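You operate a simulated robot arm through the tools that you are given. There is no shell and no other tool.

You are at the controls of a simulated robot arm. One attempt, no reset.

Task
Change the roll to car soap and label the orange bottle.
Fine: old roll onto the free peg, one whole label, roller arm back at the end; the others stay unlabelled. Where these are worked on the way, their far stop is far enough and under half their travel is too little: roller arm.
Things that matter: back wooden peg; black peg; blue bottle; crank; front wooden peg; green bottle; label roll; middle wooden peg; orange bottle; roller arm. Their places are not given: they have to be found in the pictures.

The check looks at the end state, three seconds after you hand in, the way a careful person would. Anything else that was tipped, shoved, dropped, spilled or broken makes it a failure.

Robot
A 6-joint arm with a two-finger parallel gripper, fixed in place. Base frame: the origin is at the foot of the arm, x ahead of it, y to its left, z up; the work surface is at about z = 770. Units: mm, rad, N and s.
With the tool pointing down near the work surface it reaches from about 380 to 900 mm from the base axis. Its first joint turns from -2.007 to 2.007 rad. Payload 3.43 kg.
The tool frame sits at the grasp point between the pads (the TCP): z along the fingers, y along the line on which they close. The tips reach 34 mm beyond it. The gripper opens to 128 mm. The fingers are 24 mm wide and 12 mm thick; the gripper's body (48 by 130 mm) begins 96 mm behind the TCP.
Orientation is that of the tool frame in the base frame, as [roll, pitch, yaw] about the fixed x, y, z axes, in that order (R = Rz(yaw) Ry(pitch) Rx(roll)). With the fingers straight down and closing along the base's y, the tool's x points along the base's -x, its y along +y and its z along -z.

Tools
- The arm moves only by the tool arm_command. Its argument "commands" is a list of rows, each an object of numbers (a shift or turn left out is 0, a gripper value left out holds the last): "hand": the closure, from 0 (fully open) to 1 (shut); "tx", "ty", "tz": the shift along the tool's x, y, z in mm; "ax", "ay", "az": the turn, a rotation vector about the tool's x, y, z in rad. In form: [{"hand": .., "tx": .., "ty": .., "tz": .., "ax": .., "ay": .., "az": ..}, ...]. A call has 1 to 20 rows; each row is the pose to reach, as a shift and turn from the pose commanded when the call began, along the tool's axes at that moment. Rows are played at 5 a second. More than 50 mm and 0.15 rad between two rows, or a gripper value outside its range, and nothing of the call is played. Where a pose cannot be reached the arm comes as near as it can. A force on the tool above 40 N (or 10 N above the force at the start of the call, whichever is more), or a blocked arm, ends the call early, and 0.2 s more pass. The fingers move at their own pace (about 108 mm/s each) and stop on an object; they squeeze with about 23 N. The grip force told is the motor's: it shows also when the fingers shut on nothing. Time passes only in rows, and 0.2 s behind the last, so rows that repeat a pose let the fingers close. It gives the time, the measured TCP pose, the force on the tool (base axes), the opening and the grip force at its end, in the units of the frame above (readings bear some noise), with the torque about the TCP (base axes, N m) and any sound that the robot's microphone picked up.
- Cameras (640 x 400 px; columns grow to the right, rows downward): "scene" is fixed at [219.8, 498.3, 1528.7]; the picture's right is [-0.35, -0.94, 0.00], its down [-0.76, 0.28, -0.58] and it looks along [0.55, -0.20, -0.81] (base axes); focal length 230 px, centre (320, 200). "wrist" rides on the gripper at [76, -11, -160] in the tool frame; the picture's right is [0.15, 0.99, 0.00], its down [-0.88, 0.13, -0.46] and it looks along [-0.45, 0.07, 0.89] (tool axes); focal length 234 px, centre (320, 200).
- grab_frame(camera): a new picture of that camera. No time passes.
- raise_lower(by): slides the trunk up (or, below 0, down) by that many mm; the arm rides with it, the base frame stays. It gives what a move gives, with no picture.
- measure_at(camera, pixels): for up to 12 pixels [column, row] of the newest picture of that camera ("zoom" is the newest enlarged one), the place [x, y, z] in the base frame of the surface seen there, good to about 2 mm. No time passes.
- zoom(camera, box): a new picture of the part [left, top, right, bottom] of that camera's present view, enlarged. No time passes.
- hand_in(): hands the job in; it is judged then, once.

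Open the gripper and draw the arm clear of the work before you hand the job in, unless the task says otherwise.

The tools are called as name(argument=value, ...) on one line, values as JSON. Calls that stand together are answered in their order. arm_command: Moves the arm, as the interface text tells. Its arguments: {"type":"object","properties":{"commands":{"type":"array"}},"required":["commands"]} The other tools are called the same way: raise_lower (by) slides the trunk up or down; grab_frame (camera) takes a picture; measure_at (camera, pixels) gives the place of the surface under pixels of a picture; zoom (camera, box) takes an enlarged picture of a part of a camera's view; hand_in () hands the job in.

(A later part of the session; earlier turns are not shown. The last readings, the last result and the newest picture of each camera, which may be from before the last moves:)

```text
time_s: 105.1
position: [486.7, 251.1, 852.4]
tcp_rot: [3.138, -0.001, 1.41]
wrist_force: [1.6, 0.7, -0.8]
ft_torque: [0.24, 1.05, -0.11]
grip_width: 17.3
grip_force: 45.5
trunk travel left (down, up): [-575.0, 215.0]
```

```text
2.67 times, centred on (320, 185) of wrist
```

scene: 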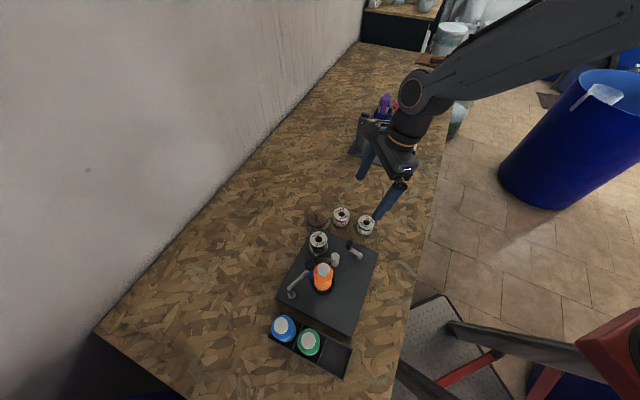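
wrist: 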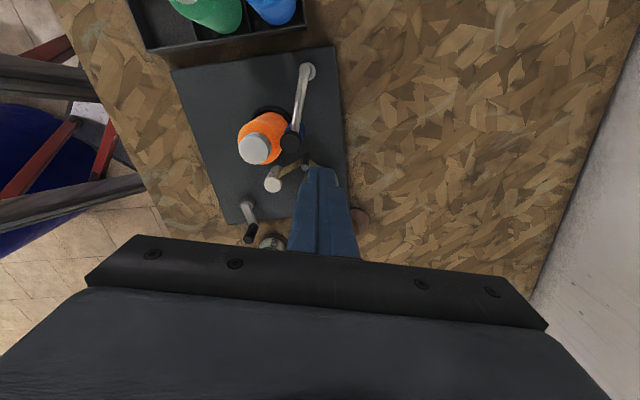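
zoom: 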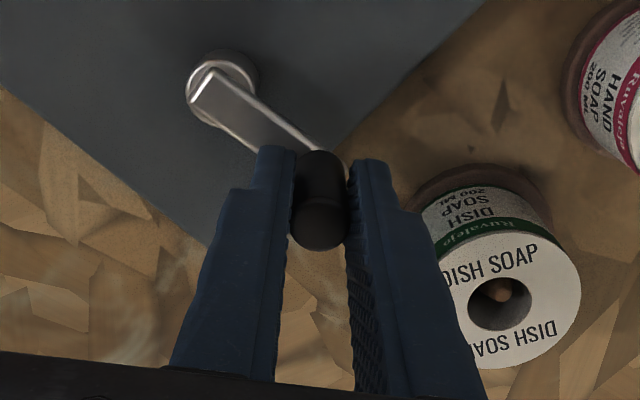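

The grip is good at about -38°. I turn on to about -55° clockwise.

arm_command(commands=[{"hand": 1, "tx": -2.2, "ty": -1.3}, {"tx": -4.34, "ty": -2.73}, {"tx": -5.8, "ty": -3.85}, {"tx": -7.22, "ty": -5.0}, {"tx": -8.6, "ty": -6.2}, {"tx": -9.89, "ty": -7.51}, {"tx": -9.89, "ty": -7.51}])

zoom(camera="scene", box=[290, 215, 386, 295])

zoom(camera="wrist", box=[240, 110, 400, 260])

```text
time_s: 106.7
position: [478.7, 243.0, 853.4]
tcp_rot: [3.137, 0.0, 1.408]
wrist_force: [14.1, -9.6, 0.4]
ft_torque: [0.12, 0.7, -0.2]
grip_width: 17.5
grip_force: 45.0
trunk travel left (down, up): [-575.0, 215.0]
```

```text
5.00 times, centred on (338, 255) of scene
```

zoom: 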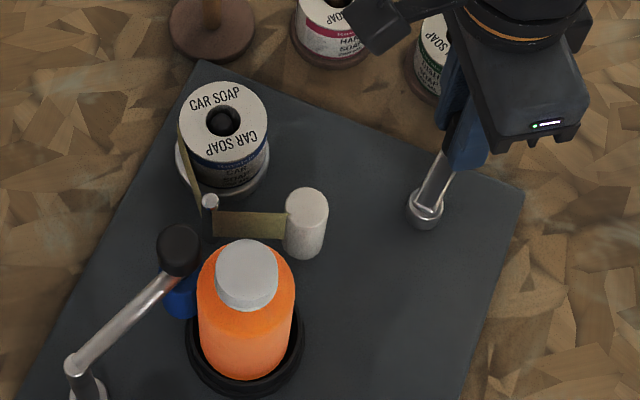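

```text
2.67 times, centred on (320, 185) of wrist
```

zoom: 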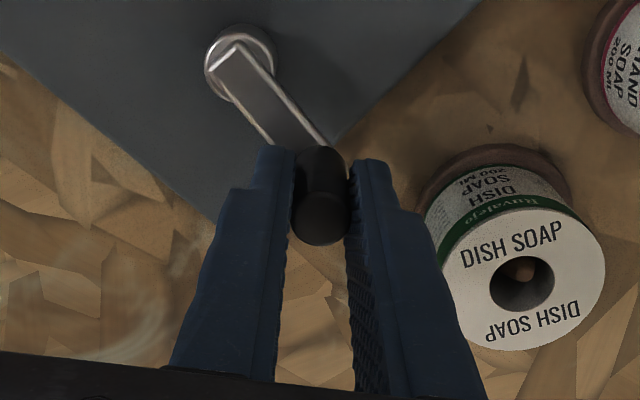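

Past the start angle now, with nothing on the visible side. I release and check the far side again from the (575,447) viewpoint before deciding to reverse.

arm_command(commands=[{"hand": 0.8}, {"hand": 0.65}, {"hand": 0.65, "tz": -20}, {"tz": -60}, {"tz": -100}, {"tz": -140}, {"tx": 20, "ty": 10, "tz": -168}, {"tx": 55, "ty": 25, "tz": -168}, {"tx": 95, "ty": 40, "tz": -168}, {"tx": 135, "ty": 50, "tz": -168}, {"tx": 175, "ty": 58, "tz": -168}, {"tx": 214, "ty": 65, "tz": -168}, {"tx": 214, "ty": 65, "tz": -168}])

zoom(camera="wrist", box=[160, 100, 270, 200])

zoom(camera="scene", box=[290, 215, 386, 295])

```text
time_s: 109.5
position: [574.4, 442.4, 1019.7]
tcp_rot: [3.137, -0.001, 1.409]
wrist_force: [-1.0, 0.3, 0.7]
ft_torque: [-0.04, 0.0, 0.01]
grip_width: 45.0
grip_force: 0.2
trunk travel left (down, up): [-575.0, 215.0]
```

```text
4.00 times, centred on (215, 150) of wrist
```

zoom: 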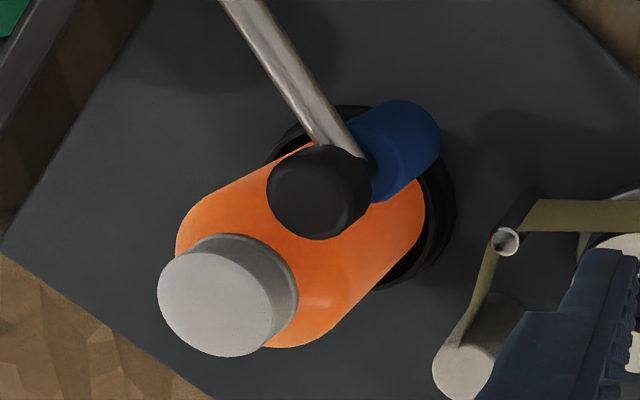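

```text
5.00 times, centred on (338, 255) of scene
```

zoom: 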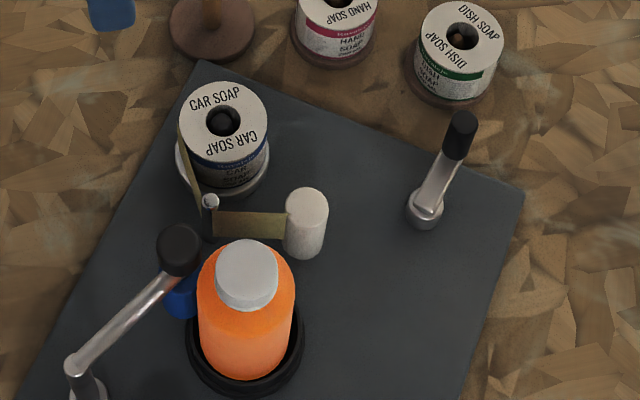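

Clearly no label on any side, so clockwise is ineffective. I go back and try counterclockwise.

arm_command(commands=[{"hand": 0.65, "tx": -35, "ty": -7}, {"tx": -75, "ty": -15}, {"tx": -115, "ty": -25}, {"tx": -155, "ty": -40}, {"tx": -190, "ty": -55}, {"tx": -212, "ty": -65, "tz": 20}, {"tx": -212, "ty": -65, "tz": 40}, {"tx": -212, "ty": -65, "tz": 40}])

zoom(camera="wrist", box=[280, 95, 360, 175])

measure_at(camera="zoom", pixels=[[320, 270], [335, 265], [350, 270], [320, 250], [310, 265], [340, 285], [330, 240]])

```text
time_s: 111.3
position: [475.9, 242.5, 978.0]
tcp_rot: [3.135, -0.002, 1.411]
wrist_force: [0.9, -0.5, 0.1]
ft_torque: [-0.03, -0.01, 0.04]
grip_width: 44.9
grip_force: 0.0
trunk travel left (down, up): [-575.0, 215.0]
```

```text
5.00 times, centred on (320, 135) of wrist
```

zoom: 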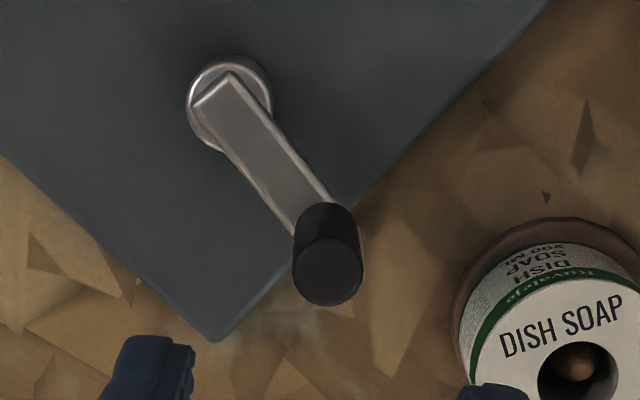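

```text
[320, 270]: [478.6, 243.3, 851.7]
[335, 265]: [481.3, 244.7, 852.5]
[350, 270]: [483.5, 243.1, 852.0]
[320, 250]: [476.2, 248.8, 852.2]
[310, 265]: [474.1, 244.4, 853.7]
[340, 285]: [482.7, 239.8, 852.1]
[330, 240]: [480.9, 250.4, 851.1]
```

The handle is at (479.3,243.4). I descend and grip it.

arm_command(commands=[{"hand": 0.65, "tx": 0.8, "ty": 2.7, "tz": 20}, {"tx": 0.8, "ty": 2.7, "tz": 55}, {"tx": 0.8, "ty": 2.7, "tz": 90}, {"tx": 0.8, "ty": 2.7, "tz": 114}, {"tx": 0.8, "ty": 2.7, "tz": 124}, {"tx": 0.8, "ty": 2.7, "tz": 127}, {"tx": 0.8, "ty": 2.7, "tz": 127}, {"hand": 0.8, "tx": 0.8, "ty": 2.7, "tz": 127}, {"hand": 1, "tx": 0.8, "ty": 2.7, "tz": 127}, {"tx": 0.8, "ty": 2.7, "tz": 127}, {"tx": 0.8, "ty": 2.7, "tz": 127}])

```text
time_s: 113.7
position: [479.1, 243.8, 854.0]
tcp_rot: [3.137, 0.0, 1.408]
wrist_force: [-2.6, 3.7, -1.6]
ft_torque: [0.59, 1.09, -0.03]
grip_width: 17.5
grip_force: 44.9
trunk travel left (down, up): [-575.0, 215.0]
```

Gripped. I turn counterclockwise from -51° to 0°.

arm_command(commands=[{"hand": 1, "tx": 3.3, "ty": 2.6}, {"tx": 6.71, "ty": 4.98}, {"tx": 10, "ty": 6.7}, {"tx": 13.35, "ty": 8.18}, {"tx": 16.9, "ty": 9.3}, {"tx": 20.45, "ty": 10.18}, {"tx": 24.1, "ty": 10.7}, {"tx": 27.79, "ty": 10.91}, {"tx": 31.5, "ty": 10.75}, {"tx": 35.15, "ty": 10.35}, {"tx": 35.15, "ty": 10.35}])

zoom(camera="scene", box=[290, 215, 386, 295])

```text
time_s: 116.1
position: [495.4, 277.5, 853.3]
tcp_rot: [3.136, 0.002, 1.41]
wrist_force: [-22.3, -2.9, -13.3]
ft_torque: [-0.19, 1.59, 0.02]
grip_width: 17.4
grip_force: 45.0
trunk travel left (down, up): [-575.0, 215.0]
```

```text
5.00 times, centred on (338, 255) of scene
```

zoom: 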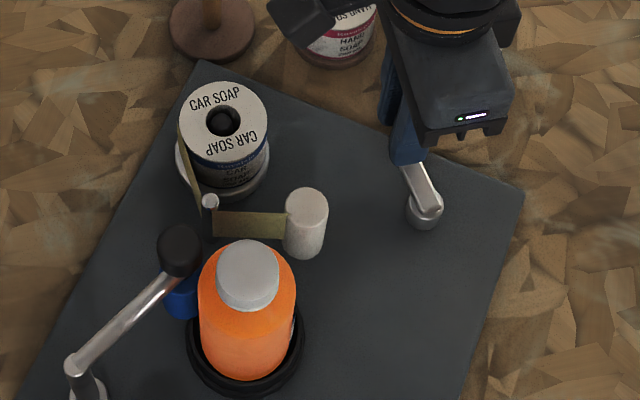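

A white sliver has appeared on the bottle's right edge at (293,325). I zoom in to confirm a label is being applied.

zoom(camera="scene", box=[325, 260, 355, 295])

```text
11.43 times, centred on (340, 278) of scene
```

zoom: 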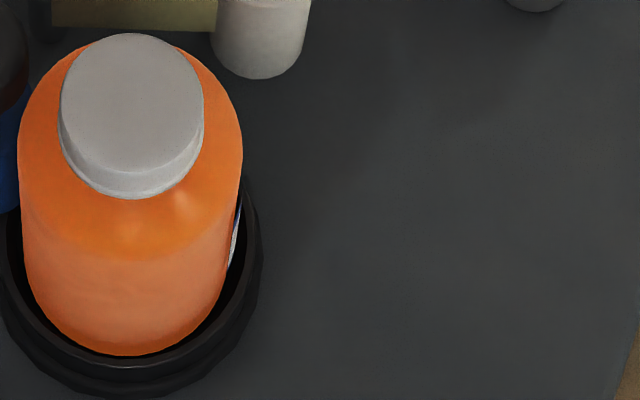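

A white, blue-edged label sliver is on the bottle: counterclockwise feeds the label. I continue to 60°, pulling the path inward slightly to relieve the radial force.

arm_command(commands=[{"hand": 1, "tx": -0.2, "ty": -1.4}, {"tx": 3.3, "ty": -2}, {"tx": 6.72, "ty": -2.93}, {"tx": 10.1, "ty": -4.3}, {"tx": 13.42, "ty": -5.95}, {"tx": 16.5, "ty": -7.9}, {"tx": 19.43, "ty": -10.08}, {"tx": 22.1, "ty": -12.5}, {"tx": 24.67, "ty": -15.2}, {"tx": 26.9, "ty": -18.1}, {"tx": 28.96, "ty": -21.17}, {"tx": 32.13, "ty": -27.78}, {"tx": 32.13, "ty": -27.78}])

zoom(camera="scene", box=[290, 215, 386, 295])

zoom(camera="wrist", box=[240, 110, 400, 260])

```text
time_s: 118.9
position: [473.4, 314.3, 855.2]
tcp_rot: [3.135, -0.001, 1.411]
wrist_force: [11.1, 12.1, 11.5]
ft_torque: [-0.17, 0.86, 0.18]
grip_width: 17.5
grip_force: 44.8
trunk travel left (down, up): [-575.0, 215.0]
```

```text
5.00 times, centred on (338, 255) of scene
```

zoom: 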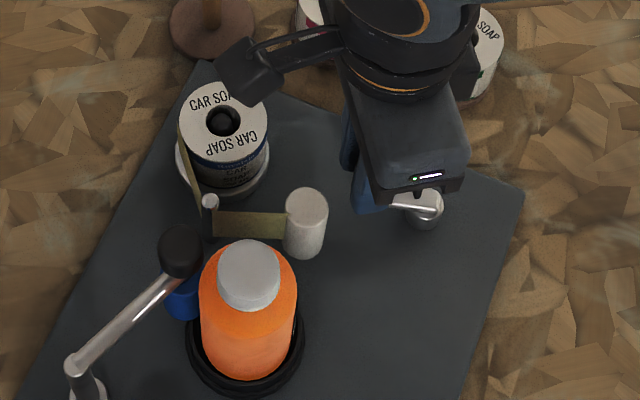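

```text
2.67 times, centred on (320, 185) of wrist
```

zoom: 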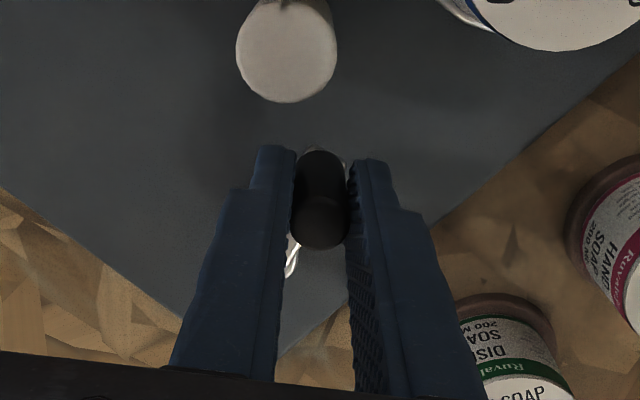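

The sliver at the right edge isn't obvious now, so I zoom in on the bottle.

zoom(camera="scene", box=[320, 255, 356, 297])

```text
9.52 times, centred on (338, 276) of scene
```

zoom: 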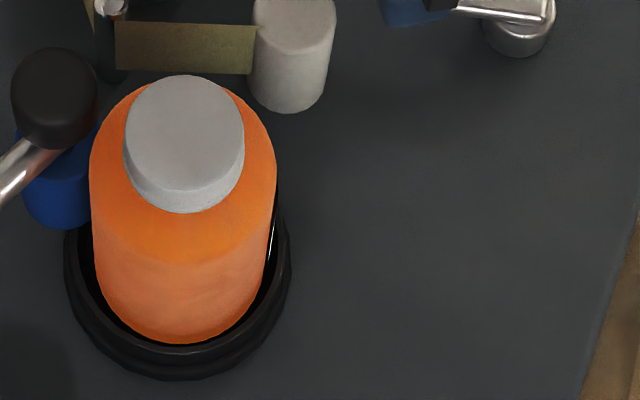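

Only a thin sliver shows from here; the label must be mostly on the +x side. I release the crank at about 60° and peek from the other side.

arm_command(commands=[{"hand": 0.8}, {"hand": 0.65}, {"hand": 0.65, "tz": -20}, {"tz": -60}, {"tz": -100}, {"tz": -140}, {"tx": 20, "ty": 20, "tz": -168}, {"tx": 45, "ty": 40, "tz": -168}, {"tx": 80, "ty": 60, "tz": -168}, {"tx": 115, "ty": 75, "tz": -168}, {"tx": 145, "ty": 80, "tz": -168}, {"tx": 145, "ty": 80, "tz": -168}])

grab_frame(camera="wrist")

zoom(camera="wrist", box=[160, 100, 270, 200])

```text
time_s: 121.5
position: [574.2, 443.3, 1022.8]
tcp_rot: [3.137, -0.004, 1.41]
wrist_force: [0.4, -0.4, -0.1]
ft_torque: [0.03, 0.0, -0.01]
grip_width: 44.8
grip_force: 0.1
trunk travel left (down, up): [-575.0, 215.0]
```

```text
taken
```

wrist: 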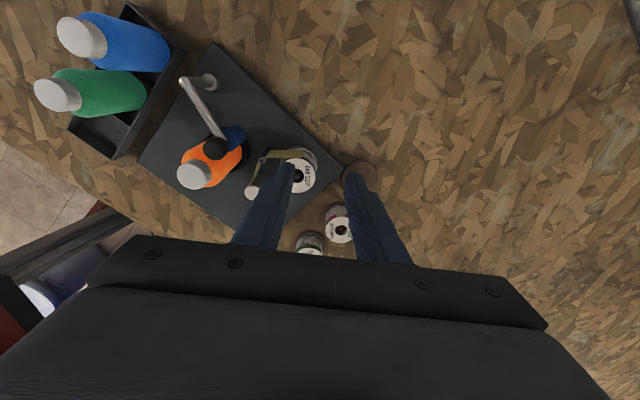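

```text
4.00 times, centred on (215, 150) of wrist
```

zoom: 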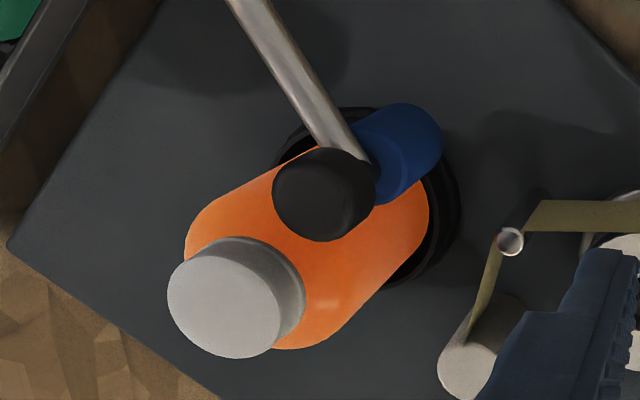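

Nothing on the +x+y side; the sliver was on the -y side facing the crank. I move to the earlier view near (500,300,975), which sees the bottle from +x-y.

arm_command(commands=[{"hand": 0.65, "tx": -35, "ty": -10}, {"tx": -75, "ty": -22}, {"tx": -115, "ty": -35}, {"tx": -152, "ty": -50, "tz": 20}, {"tx": -152, "ty": -50, "tz": 45}, {"tx": -152, "ty": -50, "tz": 45}])

grab_frame(camera="wrist")

zoom(camera="wrist", box=[170, 0, 330, 110])

zoom(camera="scene", box=[320, 255, 356, 297])

```text
time_s: 122.9
position: [501.4, 301.3, 976.3]
tcp_rot: [3.137, 0.0, 1.409]
wrist_force: [0.5, -0.6, 0.4]
ft_torque: [0.04, 0.0, 0.01]
grip_width: 44.6
grip_force: 0.0
trunk travel left (down, up): [-575.0, 215.0]
```

```text
taken
```

wrist: 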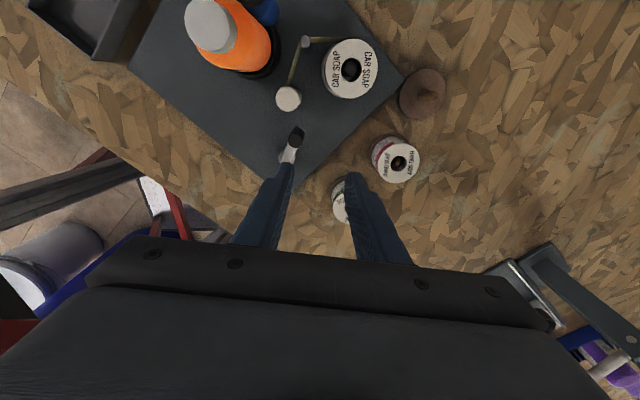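

```text
3.64 times, centred on (250, 55) of wrist
```

zoom: 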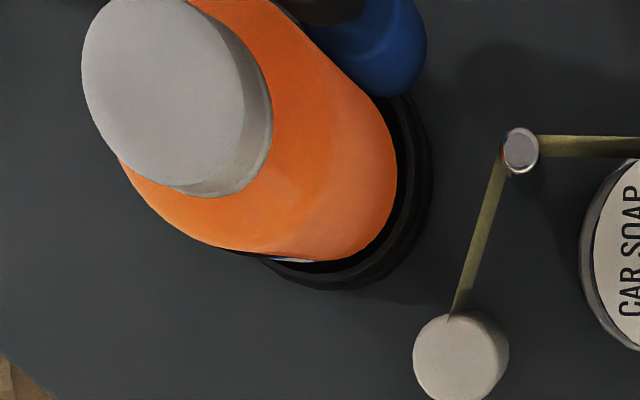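

```text
9.52 times, centred on (338, 276) of scene
```

zoom: 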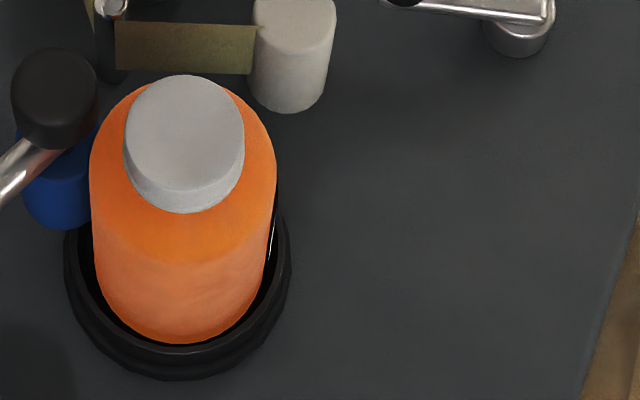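

A faint label sliver is visible on the -y side at (300,258). To see that side I rotate the wrist the other way (away from its limit) at a safe height.

arm_command(commands=[{"hand": 0, "tx": 10, "ty": -15, "tz": -20, "az": -0.1}, {"tx": 20, "ty": -30, "tz": -45, "az": -0.24}, {"tx": 30, "ty": -50, "tz": -70, "az": -0.38}, {"tx": 40, "ty": -70, "tz": -84, "az": -0.52}, {"tx": 50, "ty": -95, "tz": -84, "az": -0.66}, {"tx": 50, "ty": -95, "tz": -84, "az": -0.8}, {"tx": 50, "ty": -95, "tz": -84, "az": -0.94}, {"tx": 50, "ty": -95, "tz": -84, "az": -1.08}, {"tx": 50, "ty": -95, "tz": -84, "az": -1.22}, {"tx": 50, "ty": -95, "tz": -84, "az": -1.36}, {"tx": 50, "ty": -95, "tz": -84, "az": -1.5}, {"tx": 50, "ty": -95, "tz": -84, "az": -1.64}, {"tx": 50, "ty": -95, "tz": -84, "az": -1.73}])

arm_command(commands=[{"az": -0.14}, {"az": -0.28}, {"az": -0.42}, {"az": -0.56}, {"az": -0.7}])

```text
time_s: 125.7
position: [415.5, 367.3, 1061.0]
tcp_rot: [-3.141, 0.005, -3.14]
wrist_force: [-0.6, 0.1, -0.4]
ft_torque: [-0.01, -0.01, -0.05]
grip_width: 128.1
grip_force: 0.1
trunk travel left (down, up): [-575.0, 215.0]
```

```text
time_s: 126.9
position: [415.4, 367.1, 1060.6]
tcp_rot: [-3.14, 0.003, -2.44]
wrist_force: [1.4, -0.3, 1.0]
ft_torque: [0.0, -0.02, 0.0]
grip_width: 128.1
grip_force: 0.1
trunk travel left (down, up): [-575.0, 215.0]
```

Rotation is going fine. I continue turning until the camera sits on the -y side, then take a picture.

arm_command(commands=[{"az": -0.14}, {"az": -0.28}, {"az": -0.42}, {"az": -0.56}, {"az": -0.7}])

grab_frame(camera="wrist")

```text
time_s: 128.1
position: [416.5, 366.9, 1060.0]
tcp_rot: [-3.137, 0.001, -1.741]
wrist_force: [0.0, 0.0, -0.1]
ft_torque: [-0.01, 0.02, 0.01]
grip_width: 128.2
grip_force: 0.0
trunk travel left (down, up): [-575.0, 215.0]
```

```text
taken
```

wrist: 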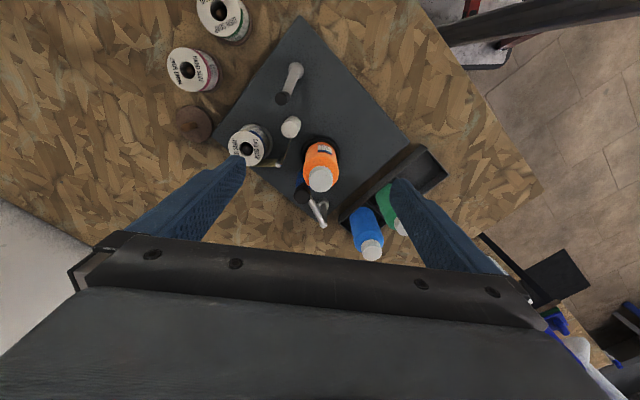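

Now the bottle's -y side is visible at (322,155) with a label patch. I zoom in.

zoom(camera="wrist", box=[290, 125, 354, 195])

measure_at(camera="zoom", pixels=[[320, 90], [330, 105], [300, 90], [350, 90], [360, 130], [280, 130], [320, 330]])

```text
5.71 times, centred on (322, 160) of wrist
```

zoom: 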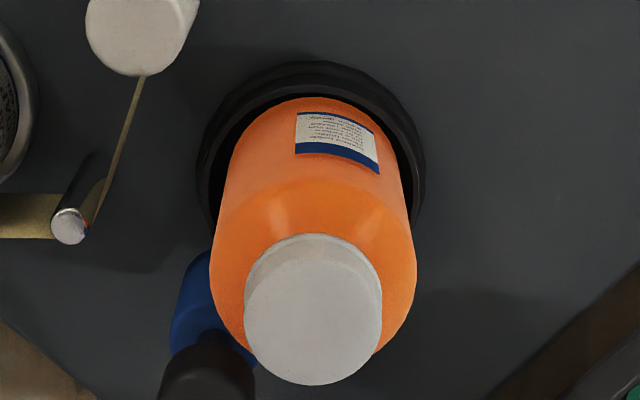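

```text
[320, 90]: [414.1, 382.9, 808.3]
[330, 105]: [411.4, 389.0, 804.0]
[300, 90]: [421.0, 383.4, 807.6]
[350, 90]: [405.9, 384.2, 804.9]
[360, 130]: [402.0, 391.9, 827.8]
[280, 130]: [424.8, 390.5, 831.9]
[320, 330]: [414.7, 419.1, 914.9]
```

A partial label, about 20 mm of an expected 65–70 mm, is on the bottle after roughly 111° counterclockwise. That fits one full turn per label. This yaw has the same closing line, so I return to the crank handle without turning back and locate it.

arm_command(commands=[{"hand": 0.65, "tx": 10, "ty": -15, "tz": 10}, {"tx": 20, "ty": -30, "tz": 30}, {"tx": 32, "ty": -48, "tz": 55}, {"tx": 43.6, "ty": -65.3, "tz": 80}, {"tx": 43.6, "ty": -65.3, "tz": 85}, {"tx": 43.6, "ty": -65.3, "tz": 85}])

grab_frame(camera="wrist")

zoom(camera="wrist", box=[280, 95, 360, 175])

zoom(camera="scene", box=[290, 215, 386, 295])

```text
time_s: 129.5
position: [470.9, 311.1, 976.3]
tcp_rot: [-3.136, 0.0, -1.741]
wrist_force: [0.2, 0.8, 0.0]
ft_torque: [-0.06, 0.0, 0.0]
grip_width: 44.6
grip_force: 0.1
trunk travel left (down, up): [-575.0, 215.0]
```

```text
taken
```

wrist: 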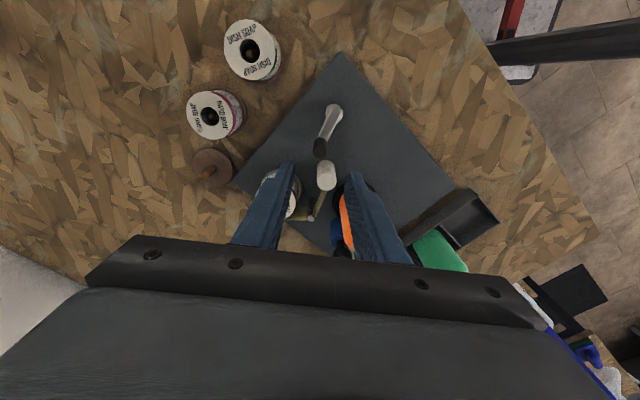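

```text
5.00 times, centred on (320, 135) of wrist
```

zoom: 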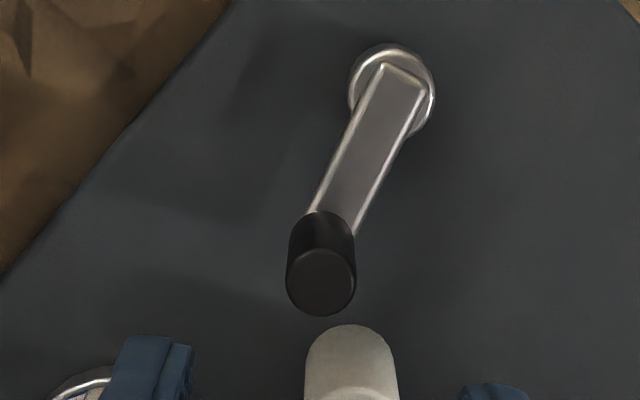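

```text
5.00 times, centred on (338, 255) of scene
```

zoom: 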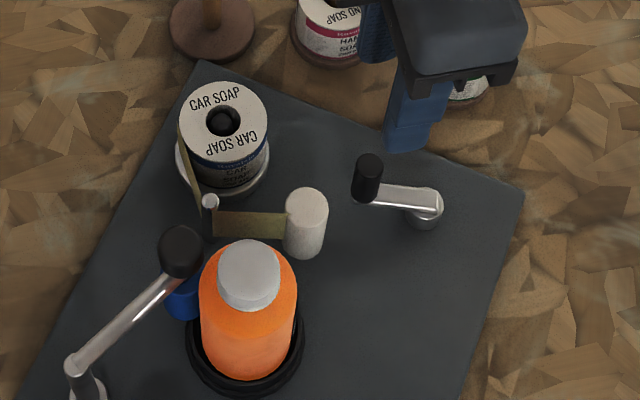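

I measure the handle top and hub here to fix the circle for the rest of the turn.

measure_at(camera="zoom", pixels=[[320, 282], [292, 282], [348, 282], [320, 255], [320, 308], [355, 75], [428, 110], [385, 50], [395, 90], [335, 220]])

```text
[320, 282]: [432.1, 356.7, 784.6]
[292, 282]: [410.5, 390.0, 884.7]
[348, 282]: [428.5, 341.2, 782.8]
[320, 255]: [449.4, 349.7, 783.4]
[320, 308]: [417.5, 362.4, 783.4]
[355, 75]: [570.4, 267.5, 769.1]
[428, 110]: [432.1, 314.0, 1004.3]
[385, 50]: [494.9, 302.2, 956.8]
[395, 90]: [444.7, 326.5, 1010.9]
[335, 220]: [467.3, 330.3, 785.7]
```

That measured the scene zoom instead. I re-zoom the wrist view and measure again.

zoom(camera="wrist", box=[280, 95, 360, 175])

measure_at(camera="zoom", pixels=[[320, 282], [294, 282], [346, 282], [320, 258], [320, 306], [355, 75], [428, 110], [385, 50], [395, 90], [335, 220], [360, 50], [432, 80]])

```text
5.00 times, centred on (320, 135) of wrist
```

zoom: 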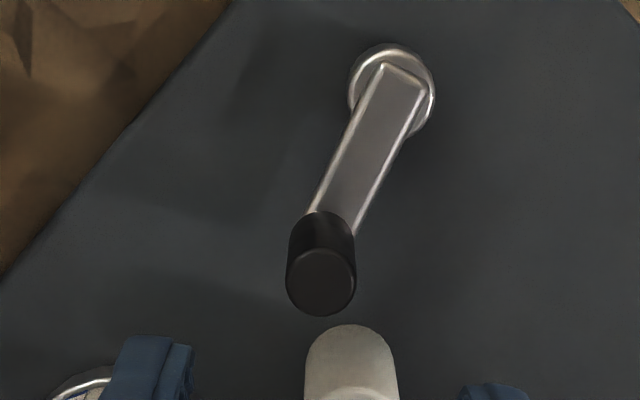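

```text
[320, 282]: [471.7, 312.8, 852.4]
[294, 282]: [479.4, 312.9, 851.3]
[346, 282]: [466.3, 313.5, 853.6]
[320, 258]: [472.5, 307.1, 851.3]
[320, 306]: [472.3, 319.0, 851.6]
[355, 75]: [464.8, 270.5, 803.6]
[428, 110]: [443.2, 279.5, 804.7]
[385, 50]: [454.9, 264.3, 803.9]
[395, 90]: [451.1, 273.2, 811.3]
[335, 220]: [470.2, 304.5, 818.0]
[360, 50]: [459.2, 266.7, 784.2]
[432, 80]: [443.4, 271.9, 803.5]
```

The handle is at about (472.3,313), which is θ≈62° on a circle centred at (453,276.2) with R=42. So 113° of 360° is done. I descend and grip.

arm_command(commands=[{"hand": 0.65, "tx": -2.4, "ty": 0, "tz": 20}, {"tx": -2.4, "ty": 0, "tz": 55}, {"tx": -2.4, "ty": 0, "tz": 90}, {"tx": -2.4, "ty": 0, "tz": 113}, {"tx": -2.4, "ty": 0, "tz": 122}, {"tx": -2.4, "ty": 0, "tz": 125}, {"tx": -2.4, "ty": 0, "tz": 125}, {"hand": 0.8, "tx": -2.4, "ty": 0, "tz": 125}, {"hand": 1, "tx": -2.4, "ty": 0, "tz": 125}, {"tx": -2.4, "ty": 0, "tz": 125}, {"tx": -2.4, "ty": 0, "tz": 125}])

grab_frame(camera="wrist")

```text
time_s: 131.9
position: [473.4, 314.5, 850.6]
tcp_rot: [-3.137, 0.002, -1.744]
wrist_force: [-0.8, -1.6, -0.2]
ft_torque: [0.28, 1.22, -0.04]
grip_width: 17.6
grip_force: 45.4
trunk travel left (down, up): [-575.0, 215.0]
```

```text
taken
```

wrist: 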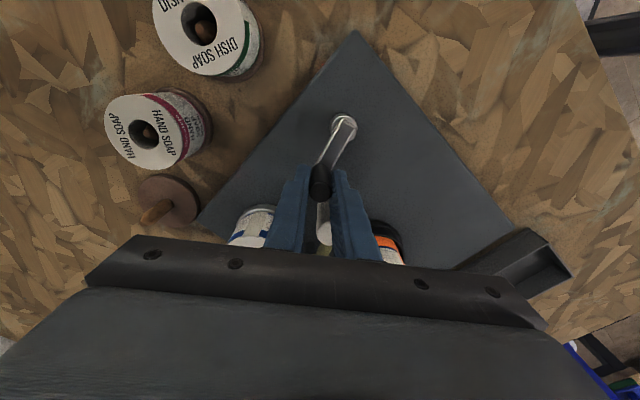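

The grip is centred with low force. I continue counterclockwise from 62° to 110°.

arm_command(commands=[{"hand": 1, "tx": -0.8, "ty": 2.8}, {"tx": -1.4, "ty": 5.61}, {"tx": -1.85, "ty": 9.2}, {"tx": -2.05, "ty": 12.9}, {"tx": -1.9, "ty": 16.6}, {"tx": -1.43, "ty": 20.2}, {"tx": -0.6, "ty": 23.8}, {"tx": 0.46, "ty": 27.27}, {"tx": 1.9, "ty": 30.7}, {"tx": 3.53, "ty": 33.89}, {"tx": 3.53, "ty": 33.89}])

zoom(camera="scene", box=[290, 215, 386, 295])

```text
time_s: 134.3
position: [438.4, 317.6, 848.8]
tcp_rot: [-3.136, 0.002, -1.743]
wrist_force: [1.5, -0.4, 10.7]
ft_torque: [-0.51, 1.28, 0.02]
grip_width: 17.1
grip_force: 45.7
trunk travel left (down, up): [-575.0, 215.0]
```

```text
5.00 times, centred on (338, 255) of scene
```

zoom: 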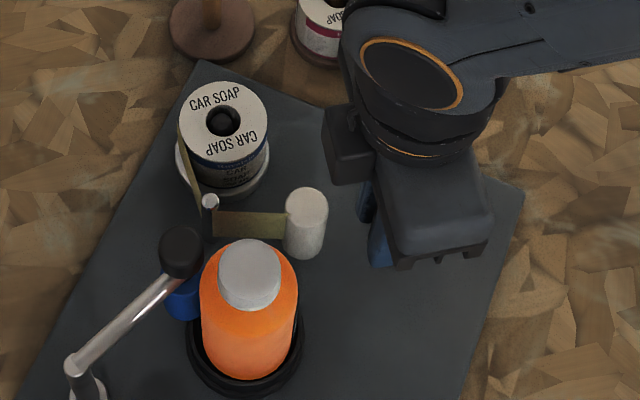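

Force is low. I continue from 110° to 170°.

arm_command(commands=[{"hand": 1, "tx": 2, "ty": 3.1}, {"tx": 4.2, "ty": 6.01}, {"tx": 6.7, "ty": 8.7}, {"tx": 9.36, "ty": 11.3}, {"tx": 12.3, "ty": 13.6}, {"tx": 15.35, "ty": 15.6}, {"tx": 18.6, "ty": 17.4}, {"tx": 21.98, "ty": 18.9}, {"tx": 25.5, "ty": 20.1}, {"tx": 29.05, "ty": 20.9}, {"tx": 32.7, "ty": 21.4}, {"tx": 36.34, "ty": 21.6}, {"tx": 36.34, "ty": 21.6}])

zoom(camera="wrist", box=[240, 110, 400, 260])

zoom(camera="scene", box=[290, 215, 386, 295])

```text
time_s: 137.1
position: [411.8, 285.4, 850.2]
tcp_rot: [-3.138, 0.0, -1.743]
wrist_force: [-4.3, 4.6, -9.8]
ft_torque: [0.52, 1.1, 0.17]
grip_width: 17.9
grip_force: 44.7
trunk travel left (down, up): [-575.0, 215.0]
```

```text
2.67 times, centred on (320, 185) of wrist
```

zoom: 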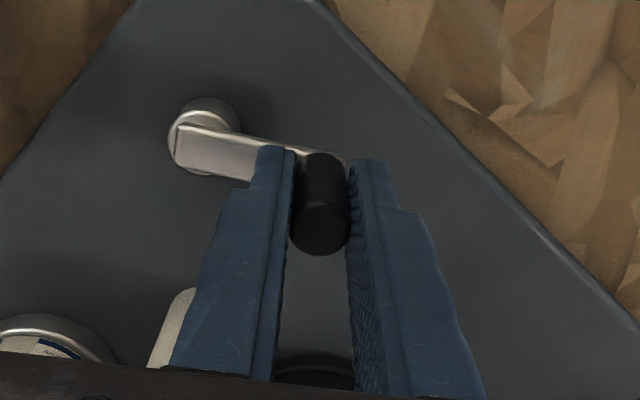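

```text
5.00 times, centred on (338, 255) of scene
```

zoom: 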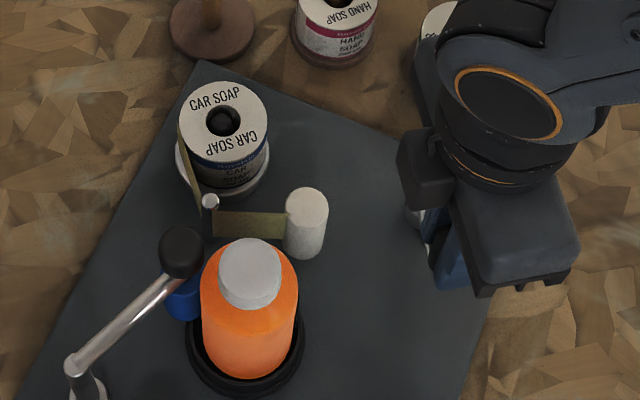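

Still low force. I continue from 170° to 230°.

arm_command(commands=[{"hand": 1, "tx": 3.65, "ty": -0.1}, {"tx": 7.29, "ty": -0.6}, {"tx": 10.9, "ty": -1.4}, {"tx": 14.36, "ty": -2.5}, {"tx": 17.8, "ty": -3.9}, {"tx": 21, "ty": -5.6}, {"tx": 24.1, "ty": -7.6}, {"tx": 27.01, "ty": -9.8}, {"tx": 29.7, "ty": -12.3}, {"tx": 32.2, "ty": -15}, {"tx": 34.4, "ty": -17.9}, {"tx": 36.4, "ty": -20.9}, {"tx": 36.4, "ty": -20.9}])

zoom(camera="wrist", box=[240, 110, 400, 260])

zoom(camera="scene", box=[290, 215, 386, 295])

```text
time_s: 138.7
position: [411.6, 259.2, 848.3]
tcp_rot: [3.138, -0.005, -1.743]
wrist_force: [-18.9, -1.5, 13.9]
ft_torque: [0.51, -0.65, 0.25]
grip_width: 17.5
grip_force: 45.1
trunk travel left (down, up): [-575.0, 215.0]
stopped in row 7: the force on the tool passed its limit at 41 N (the readings are from after the stop); the commanded pose is now the measured one
```

```text
2.67 times, centred on (320, 185) of wrist
```

zoom: 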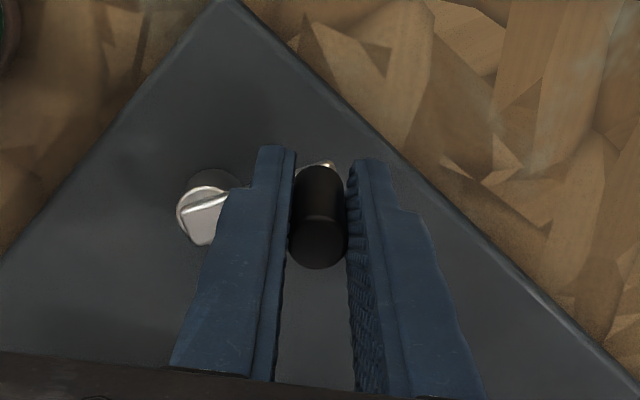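

```text
5.00 times, centred on (338, 255) of scene
```

zoom: 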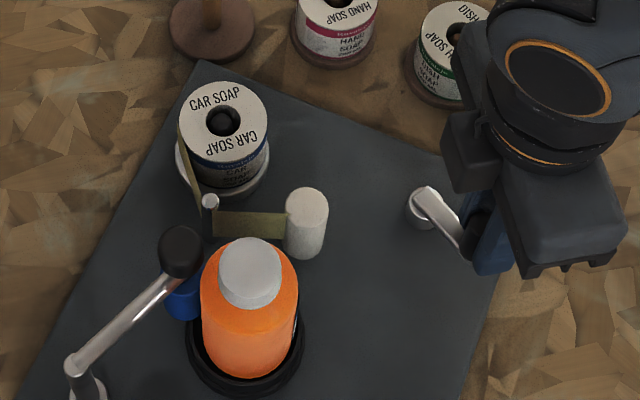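

A radial outward push stopped the move at about 205°, and the handle has slid a bit along the pads. I open, measure the handle and recentre.

arm_command(commands=[{"hand": 0.8}, {"hand": 0.7}, {"hand": 0.7}])

zoom(camera="wrist", box=[270, 130, 370, 230])

measure_at(camera="zoom", pixels=[[320, 290], [300, 290], [340, 290], [320, 270], [320, 310], [280, 290], [350, 300]])

```text
time_s: 139.5
position: [413.2, 259.0, 849.0]
tcp_rot: [3.14, -0.002, -1.742]
wrist_force: [0.2, -0.2, 0.0]
ft_torque: [-0.01, 0.0, 0.02]
grip_width: 38.6
grip_force: 0.0
trunk travel left (down, up): [-575.0, 215.0]
```

```text
4.00 times, centred on (320, 180) of wrist
```

zoom: 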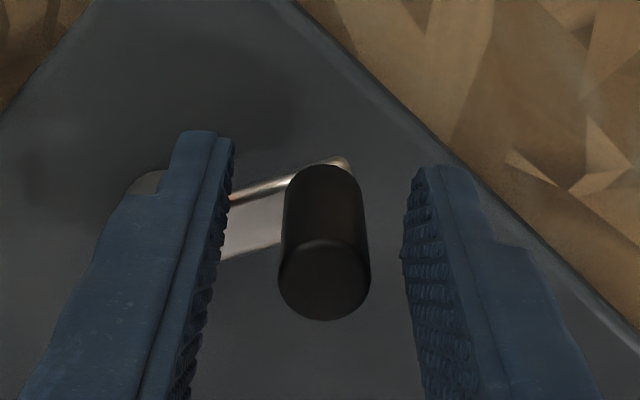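

```text
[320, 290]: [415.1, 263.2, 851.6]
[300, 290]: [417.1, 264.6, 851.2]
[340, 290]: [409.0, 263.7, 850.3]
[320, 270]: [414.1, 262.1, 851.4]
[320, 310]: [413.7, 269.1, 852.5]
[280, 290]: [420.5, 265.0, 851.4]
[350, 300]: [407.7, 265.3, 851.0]
```

The handle is at (413,263.3), i.e. 198° on the circle. I shift the TCP onto it and regrip.

arm_command(commands=[{"hand": 0.7, "tx": -2.2, "ty": 0.2}, {"tx": -4.3, "ty": 0.4}, {"tx": -4.3, "ty": 0.4}, {"hand": 1, "tx": -4.3, "ty": 0.4}, {"tx": -4.3, "ty": 0.4}, {"tx": -4.3, "ty": 0.4}])

arm_command(commands=[{"hand": 1, "tx": 1.9, "ty": -1.1}, {"tx": 3.77, "ty": -2.26}, {"tx": 7.28, "ty": -4.91}, {"tx": 10, "ty": -7.4}, {"tx": 12.47, "ty": -10.07}, {"tx": 14.7, "ty": -13}, {"tx": 16.67, "ty": -16.06}, {"tx": 16.67, "ty": -16.06}])

zoom(camera="wrist", box=[240, 110, 400, 260])

```text
time_s: 140.9
position: [412.0, 262.8, 849.3]
tcp_rot: [3.14, -0.006, -1.743]
wrist_force: [-7.6, -1.1, -2.0]
ft_torque: [-0.43, -0.69, 0.08]
grip_width: 17.4
grip_force: 45.5
trunk travel left (down, up): [-575.0, 215.0]
```

```text
time_s: 142.7
position: [425.1, 242.7, 848.9]
tcp_rot: [3.14, -0.005, -1.744]
wrist_force: [-22.0, -10.1, -8.1]
ft_torque: [-0.41, -0.34, 0.43]
grip_width: 17.2
grip_force: 44.9
trunk travel left (down, up): [-575.0, 215.0]
```

```text
2.67 times, centred on (320, 185) of wrist
```

zoom: 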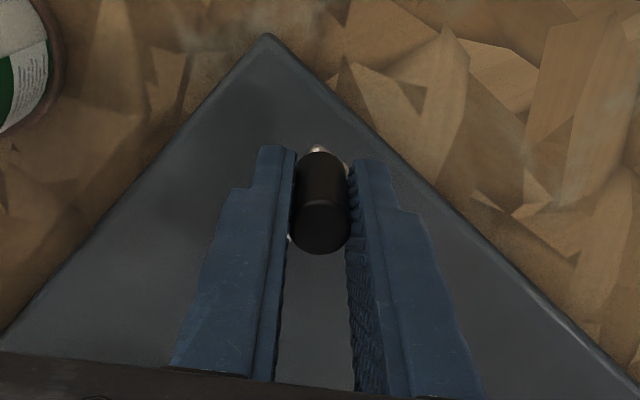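

There is about 22 N of outward push, so I widen the path slightly and continue from 230° to 280°.

arm_command(commands=[{"hand": 1, "tx": 1, "ty": 0.6}, {"tx": 2.6, "ty": -2.8}, {"tx": 4.05, "ty": -6.29}, {"tx": 5.1, "ty": -9.9}, {"tx": 5.99, "ty": -13.53}, {"tx": 6.45, "ty": -17.3}, {"tx": 6.67, "ty": -20.99}, {"tx": 6.45, "ty": -24.7}, {"tx": 6.02, "ty": -28.46}, {"tx": 6.02, "ty": -28.46}])

zoom(camera="wrist", box=[240, 110, 400, 260])

zoom(camera="scene", box=[290, 215, 386, 295])

```text
time_s: 144.9
position: [453.9, 232.7, 848.5]
tcp_rot: [-3.141, -0.003, -1.743]
wrist_force: [-9.0, -3.8, 1.6]
ft_torque: [-0.38, -0.58, 0.35]
grip_width: 17.6
grip_force: 45.6
trunk travel left (down, up): [-575.0, 215.0]
```

```text
2.67 times, centred on (320, 185) of wrist
```

zoom: 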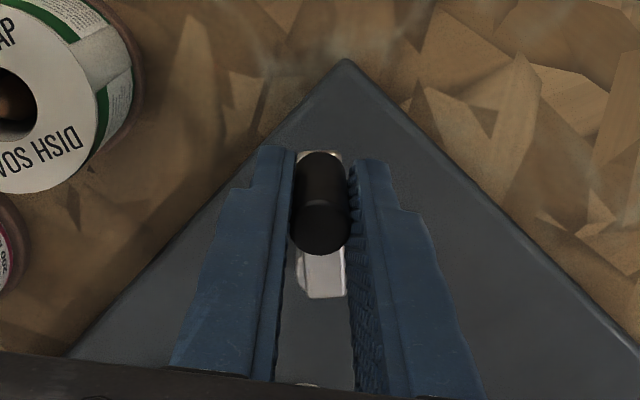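

```text
5.00 times, centred on (338, 255) of scene
```

zoom: 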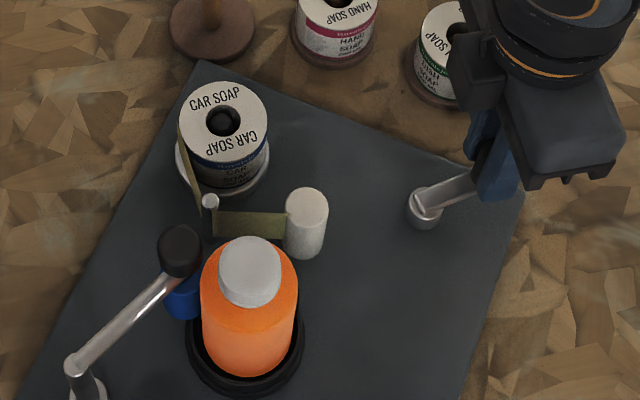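

The crank is at 270°, with about 39° remaining. I continue to about 305° and then check the label.

arm_command(commands=[{"hand": 1, "tx": -1, "ty": -3.5}, {"tx": -2.12, "ty": -7.17}, {"tx": -3.6, "ty": -10.6}, {"tx": -5.26, "ty": -13.94}, {"tx": -7.3, "ty": -17.1}, {"tx": -9.52, "ty": -20.06}, {"tx": -12.04, "ty": -22.82}, {"tx": -12.04, "ty": -22.82}])

arm_command(commands=[{"hand": 0.8}, {"hand": 0.65}, {"hand": 0.65, "tz": -20}, {"tz": -60}, {"tz": -100}, {"tz": -125}, {"tz": -125}])

grab_frame(camera="wrist")

zoom(camera="wrist", box=[280, 95, 360, 175])

measure_at(camera="zoom", pixels=[[320, 270], [310, 280], [330, 280], [300, 270], [340, 270], [320, 290], [320, 250]])

```text
time_s: 146.7
position: [478.1, 241.8, 849.3]
tcp_rot: [3.139, -0.004, -1.745]
wrist_force: [-11.4, -0.8, -6.3]
ft_torque: [-0.14, -0.63, 0.39]
grip_width: 17.2
grip_force: 44.9
trunk travel left (down, up): [-575.0, 215.0]
```

```text
time_s: 148.3
position: [476.8, 245.6, 975.0]
tcp_rot: [-3.14, -0.004, -1.744]
wrist_force: [0.4, 0.4, -0.1]
ft_torque: [0.01, 0.01, -0.03]
grip_width: 44.7
grip_force: 0.1
trunk travel left (down, up): [-575.0, 215.0]
```

```text
taken
```

wrist: 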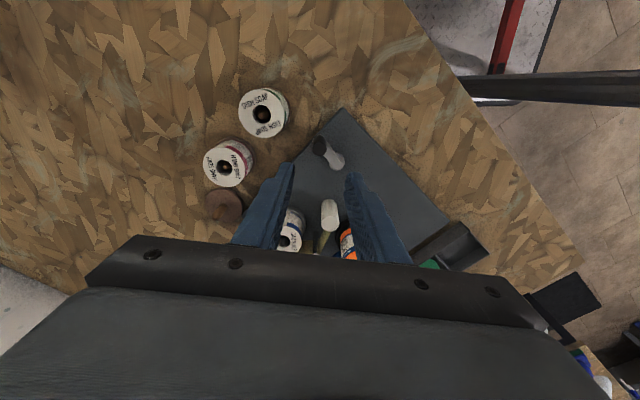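

```text
5.00 times, centred on (320, 135) of wrist
```

zoom: 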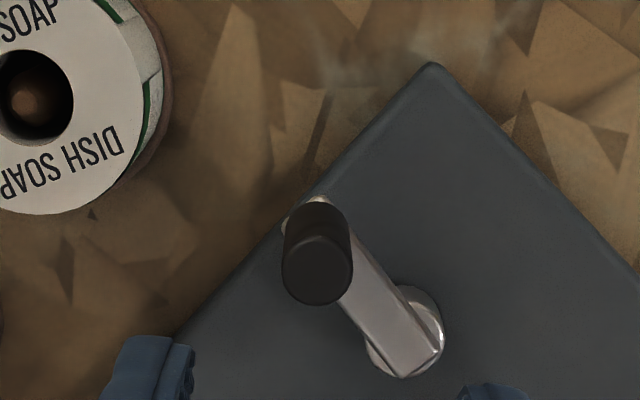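

```text
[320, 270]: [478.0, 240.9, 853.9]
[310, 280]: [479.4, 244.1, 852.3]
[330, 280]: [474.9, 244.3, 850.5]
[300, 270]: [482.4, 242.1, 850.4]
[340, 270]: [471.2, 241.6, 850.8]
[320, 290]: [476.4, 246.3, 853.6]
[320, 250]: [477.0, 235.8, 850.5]
```

The handle is at about 305.5°, so roughly 357° of the turn is done. I rise to the view over the bottle's -y side to look at the label.

arm_command(commands=[{"hand": 0.3, "tx": -5, "ty": 5, "tz": -40}, {"tx": -20, "ty": 15, "tz": -80}, {"tx": -45, "ty": 32, "tz": -85}, {"tx": -70, "ty": 52, "tz": -85}, {"tx": -95, "ty": 70, "tz": -85}, {"tx": -109.7, "ty": 81, "tz": -85}, {"tx": -109.7, "ty": 81, "tz": -85}])

grab_frame(camera="wrist")

zoom(camera="wrist", box=[290, 125, 354, 195])

zoom(camera="scene", box=[300, 225, 364, 290])

```text
time_s: 149.9
position: [417.0, 365.8, 1058.5]
tcp_rot: [-3.141, -0.004, -1.746]
wrist_force: [-0.3, -0.9, 0.3]
ft_torque: [0.02, -0.02, 0.03]
grip_width: 89.5
grip_force: 0.1
trunk travel left (down, up): [-575.0, 215.0]
```

```text
taken
```

wrist: 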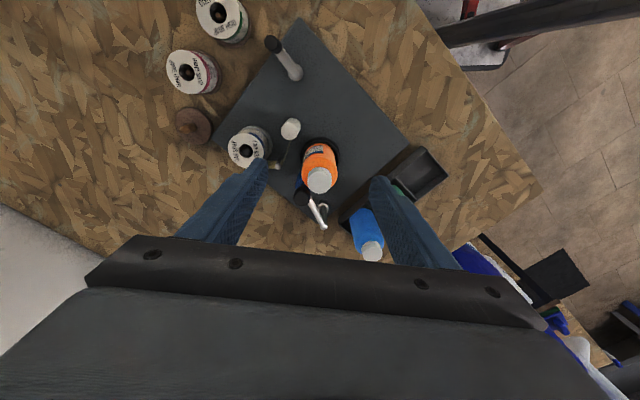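

```text
5.71 times, centred on (322, 160) of wrist
```

zoom: 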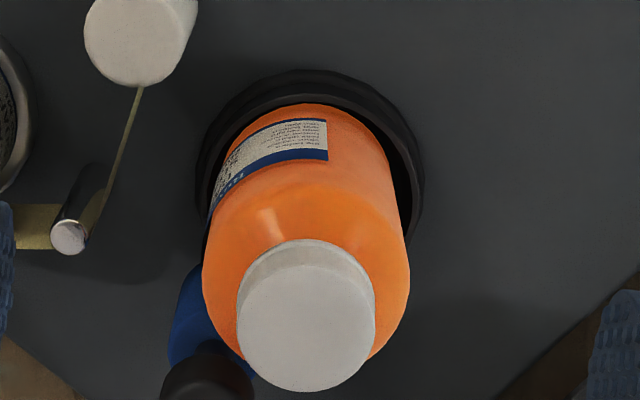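

```text
6.15 times, centred on (332, 258) of scene
```

zoom: 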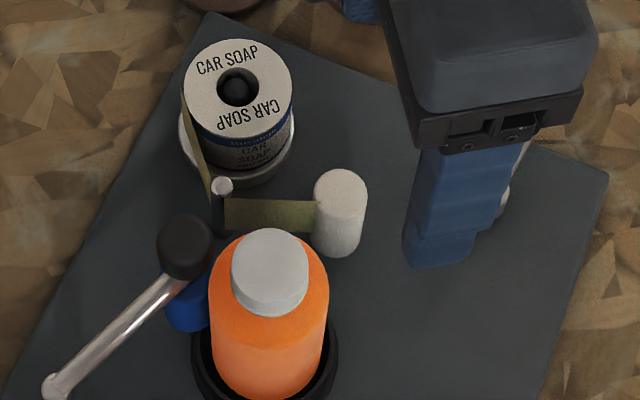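

The label has grown: small text, then "Ruv…" wrapping towards the +x side. I shift the camera towards +x to see the rest.

arm_command(commands=[{"hand": 0.3, "tx": -10, "ty": -20, "tz": 0}, {"tx": -22, "ty": -45, "tz": 0}, {"tx": -34, "ty": -70, "tz": 5}, {"tx": -45, "ty": -100, "tz": 10}, {"tx": -55, "ty": -130, "tz": 20}, {"tx": -55, "ty": -130, "tz": 20}])

grab_frame(camera="wrist")

```text
time_s: 151.3
position: [554.2, 396.3, 1037.3]
tcp_rot: [3.141, -0.003, -1.743]
wrist_force: [0.5, 0.2, -0.3]
ft_torque: [-0.03, 0.0, 0.03]
grip_width: 89.6
grip_force: 0.0
trunk travel left (down, up): [-575.0, 215.0]
```

```text
taken
```

wrist: 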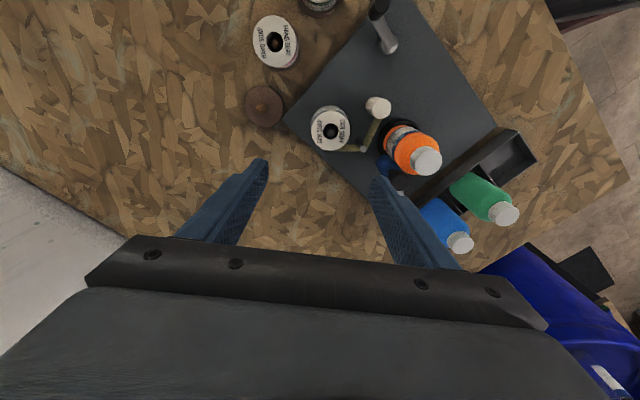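

I zoom in on the bottle at (410,150) in this view.

zoom(camera="wrist", box=[370, 110, 450, 190])

zoom(camera="wrist", box=[305, 95, 355, 160])

```text
5.00 times, centred on (410, 150) of wrist
```

zoom: 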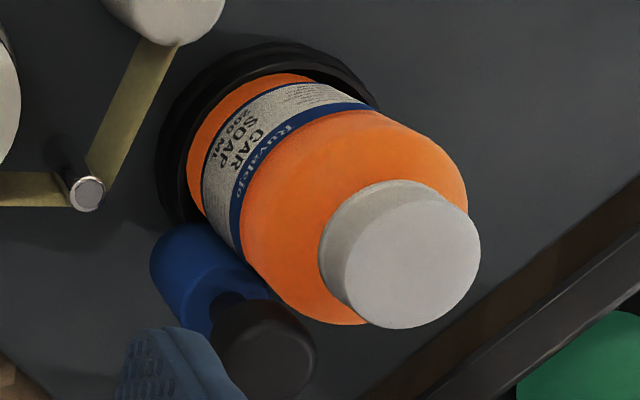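

```text
6.15 times, centred on (330, 128) of wrist
```

zoom: 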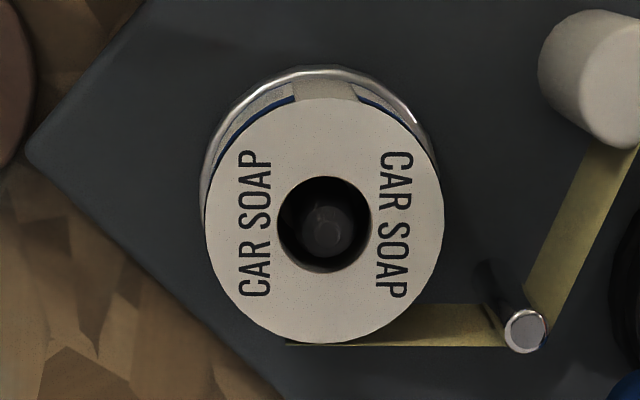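

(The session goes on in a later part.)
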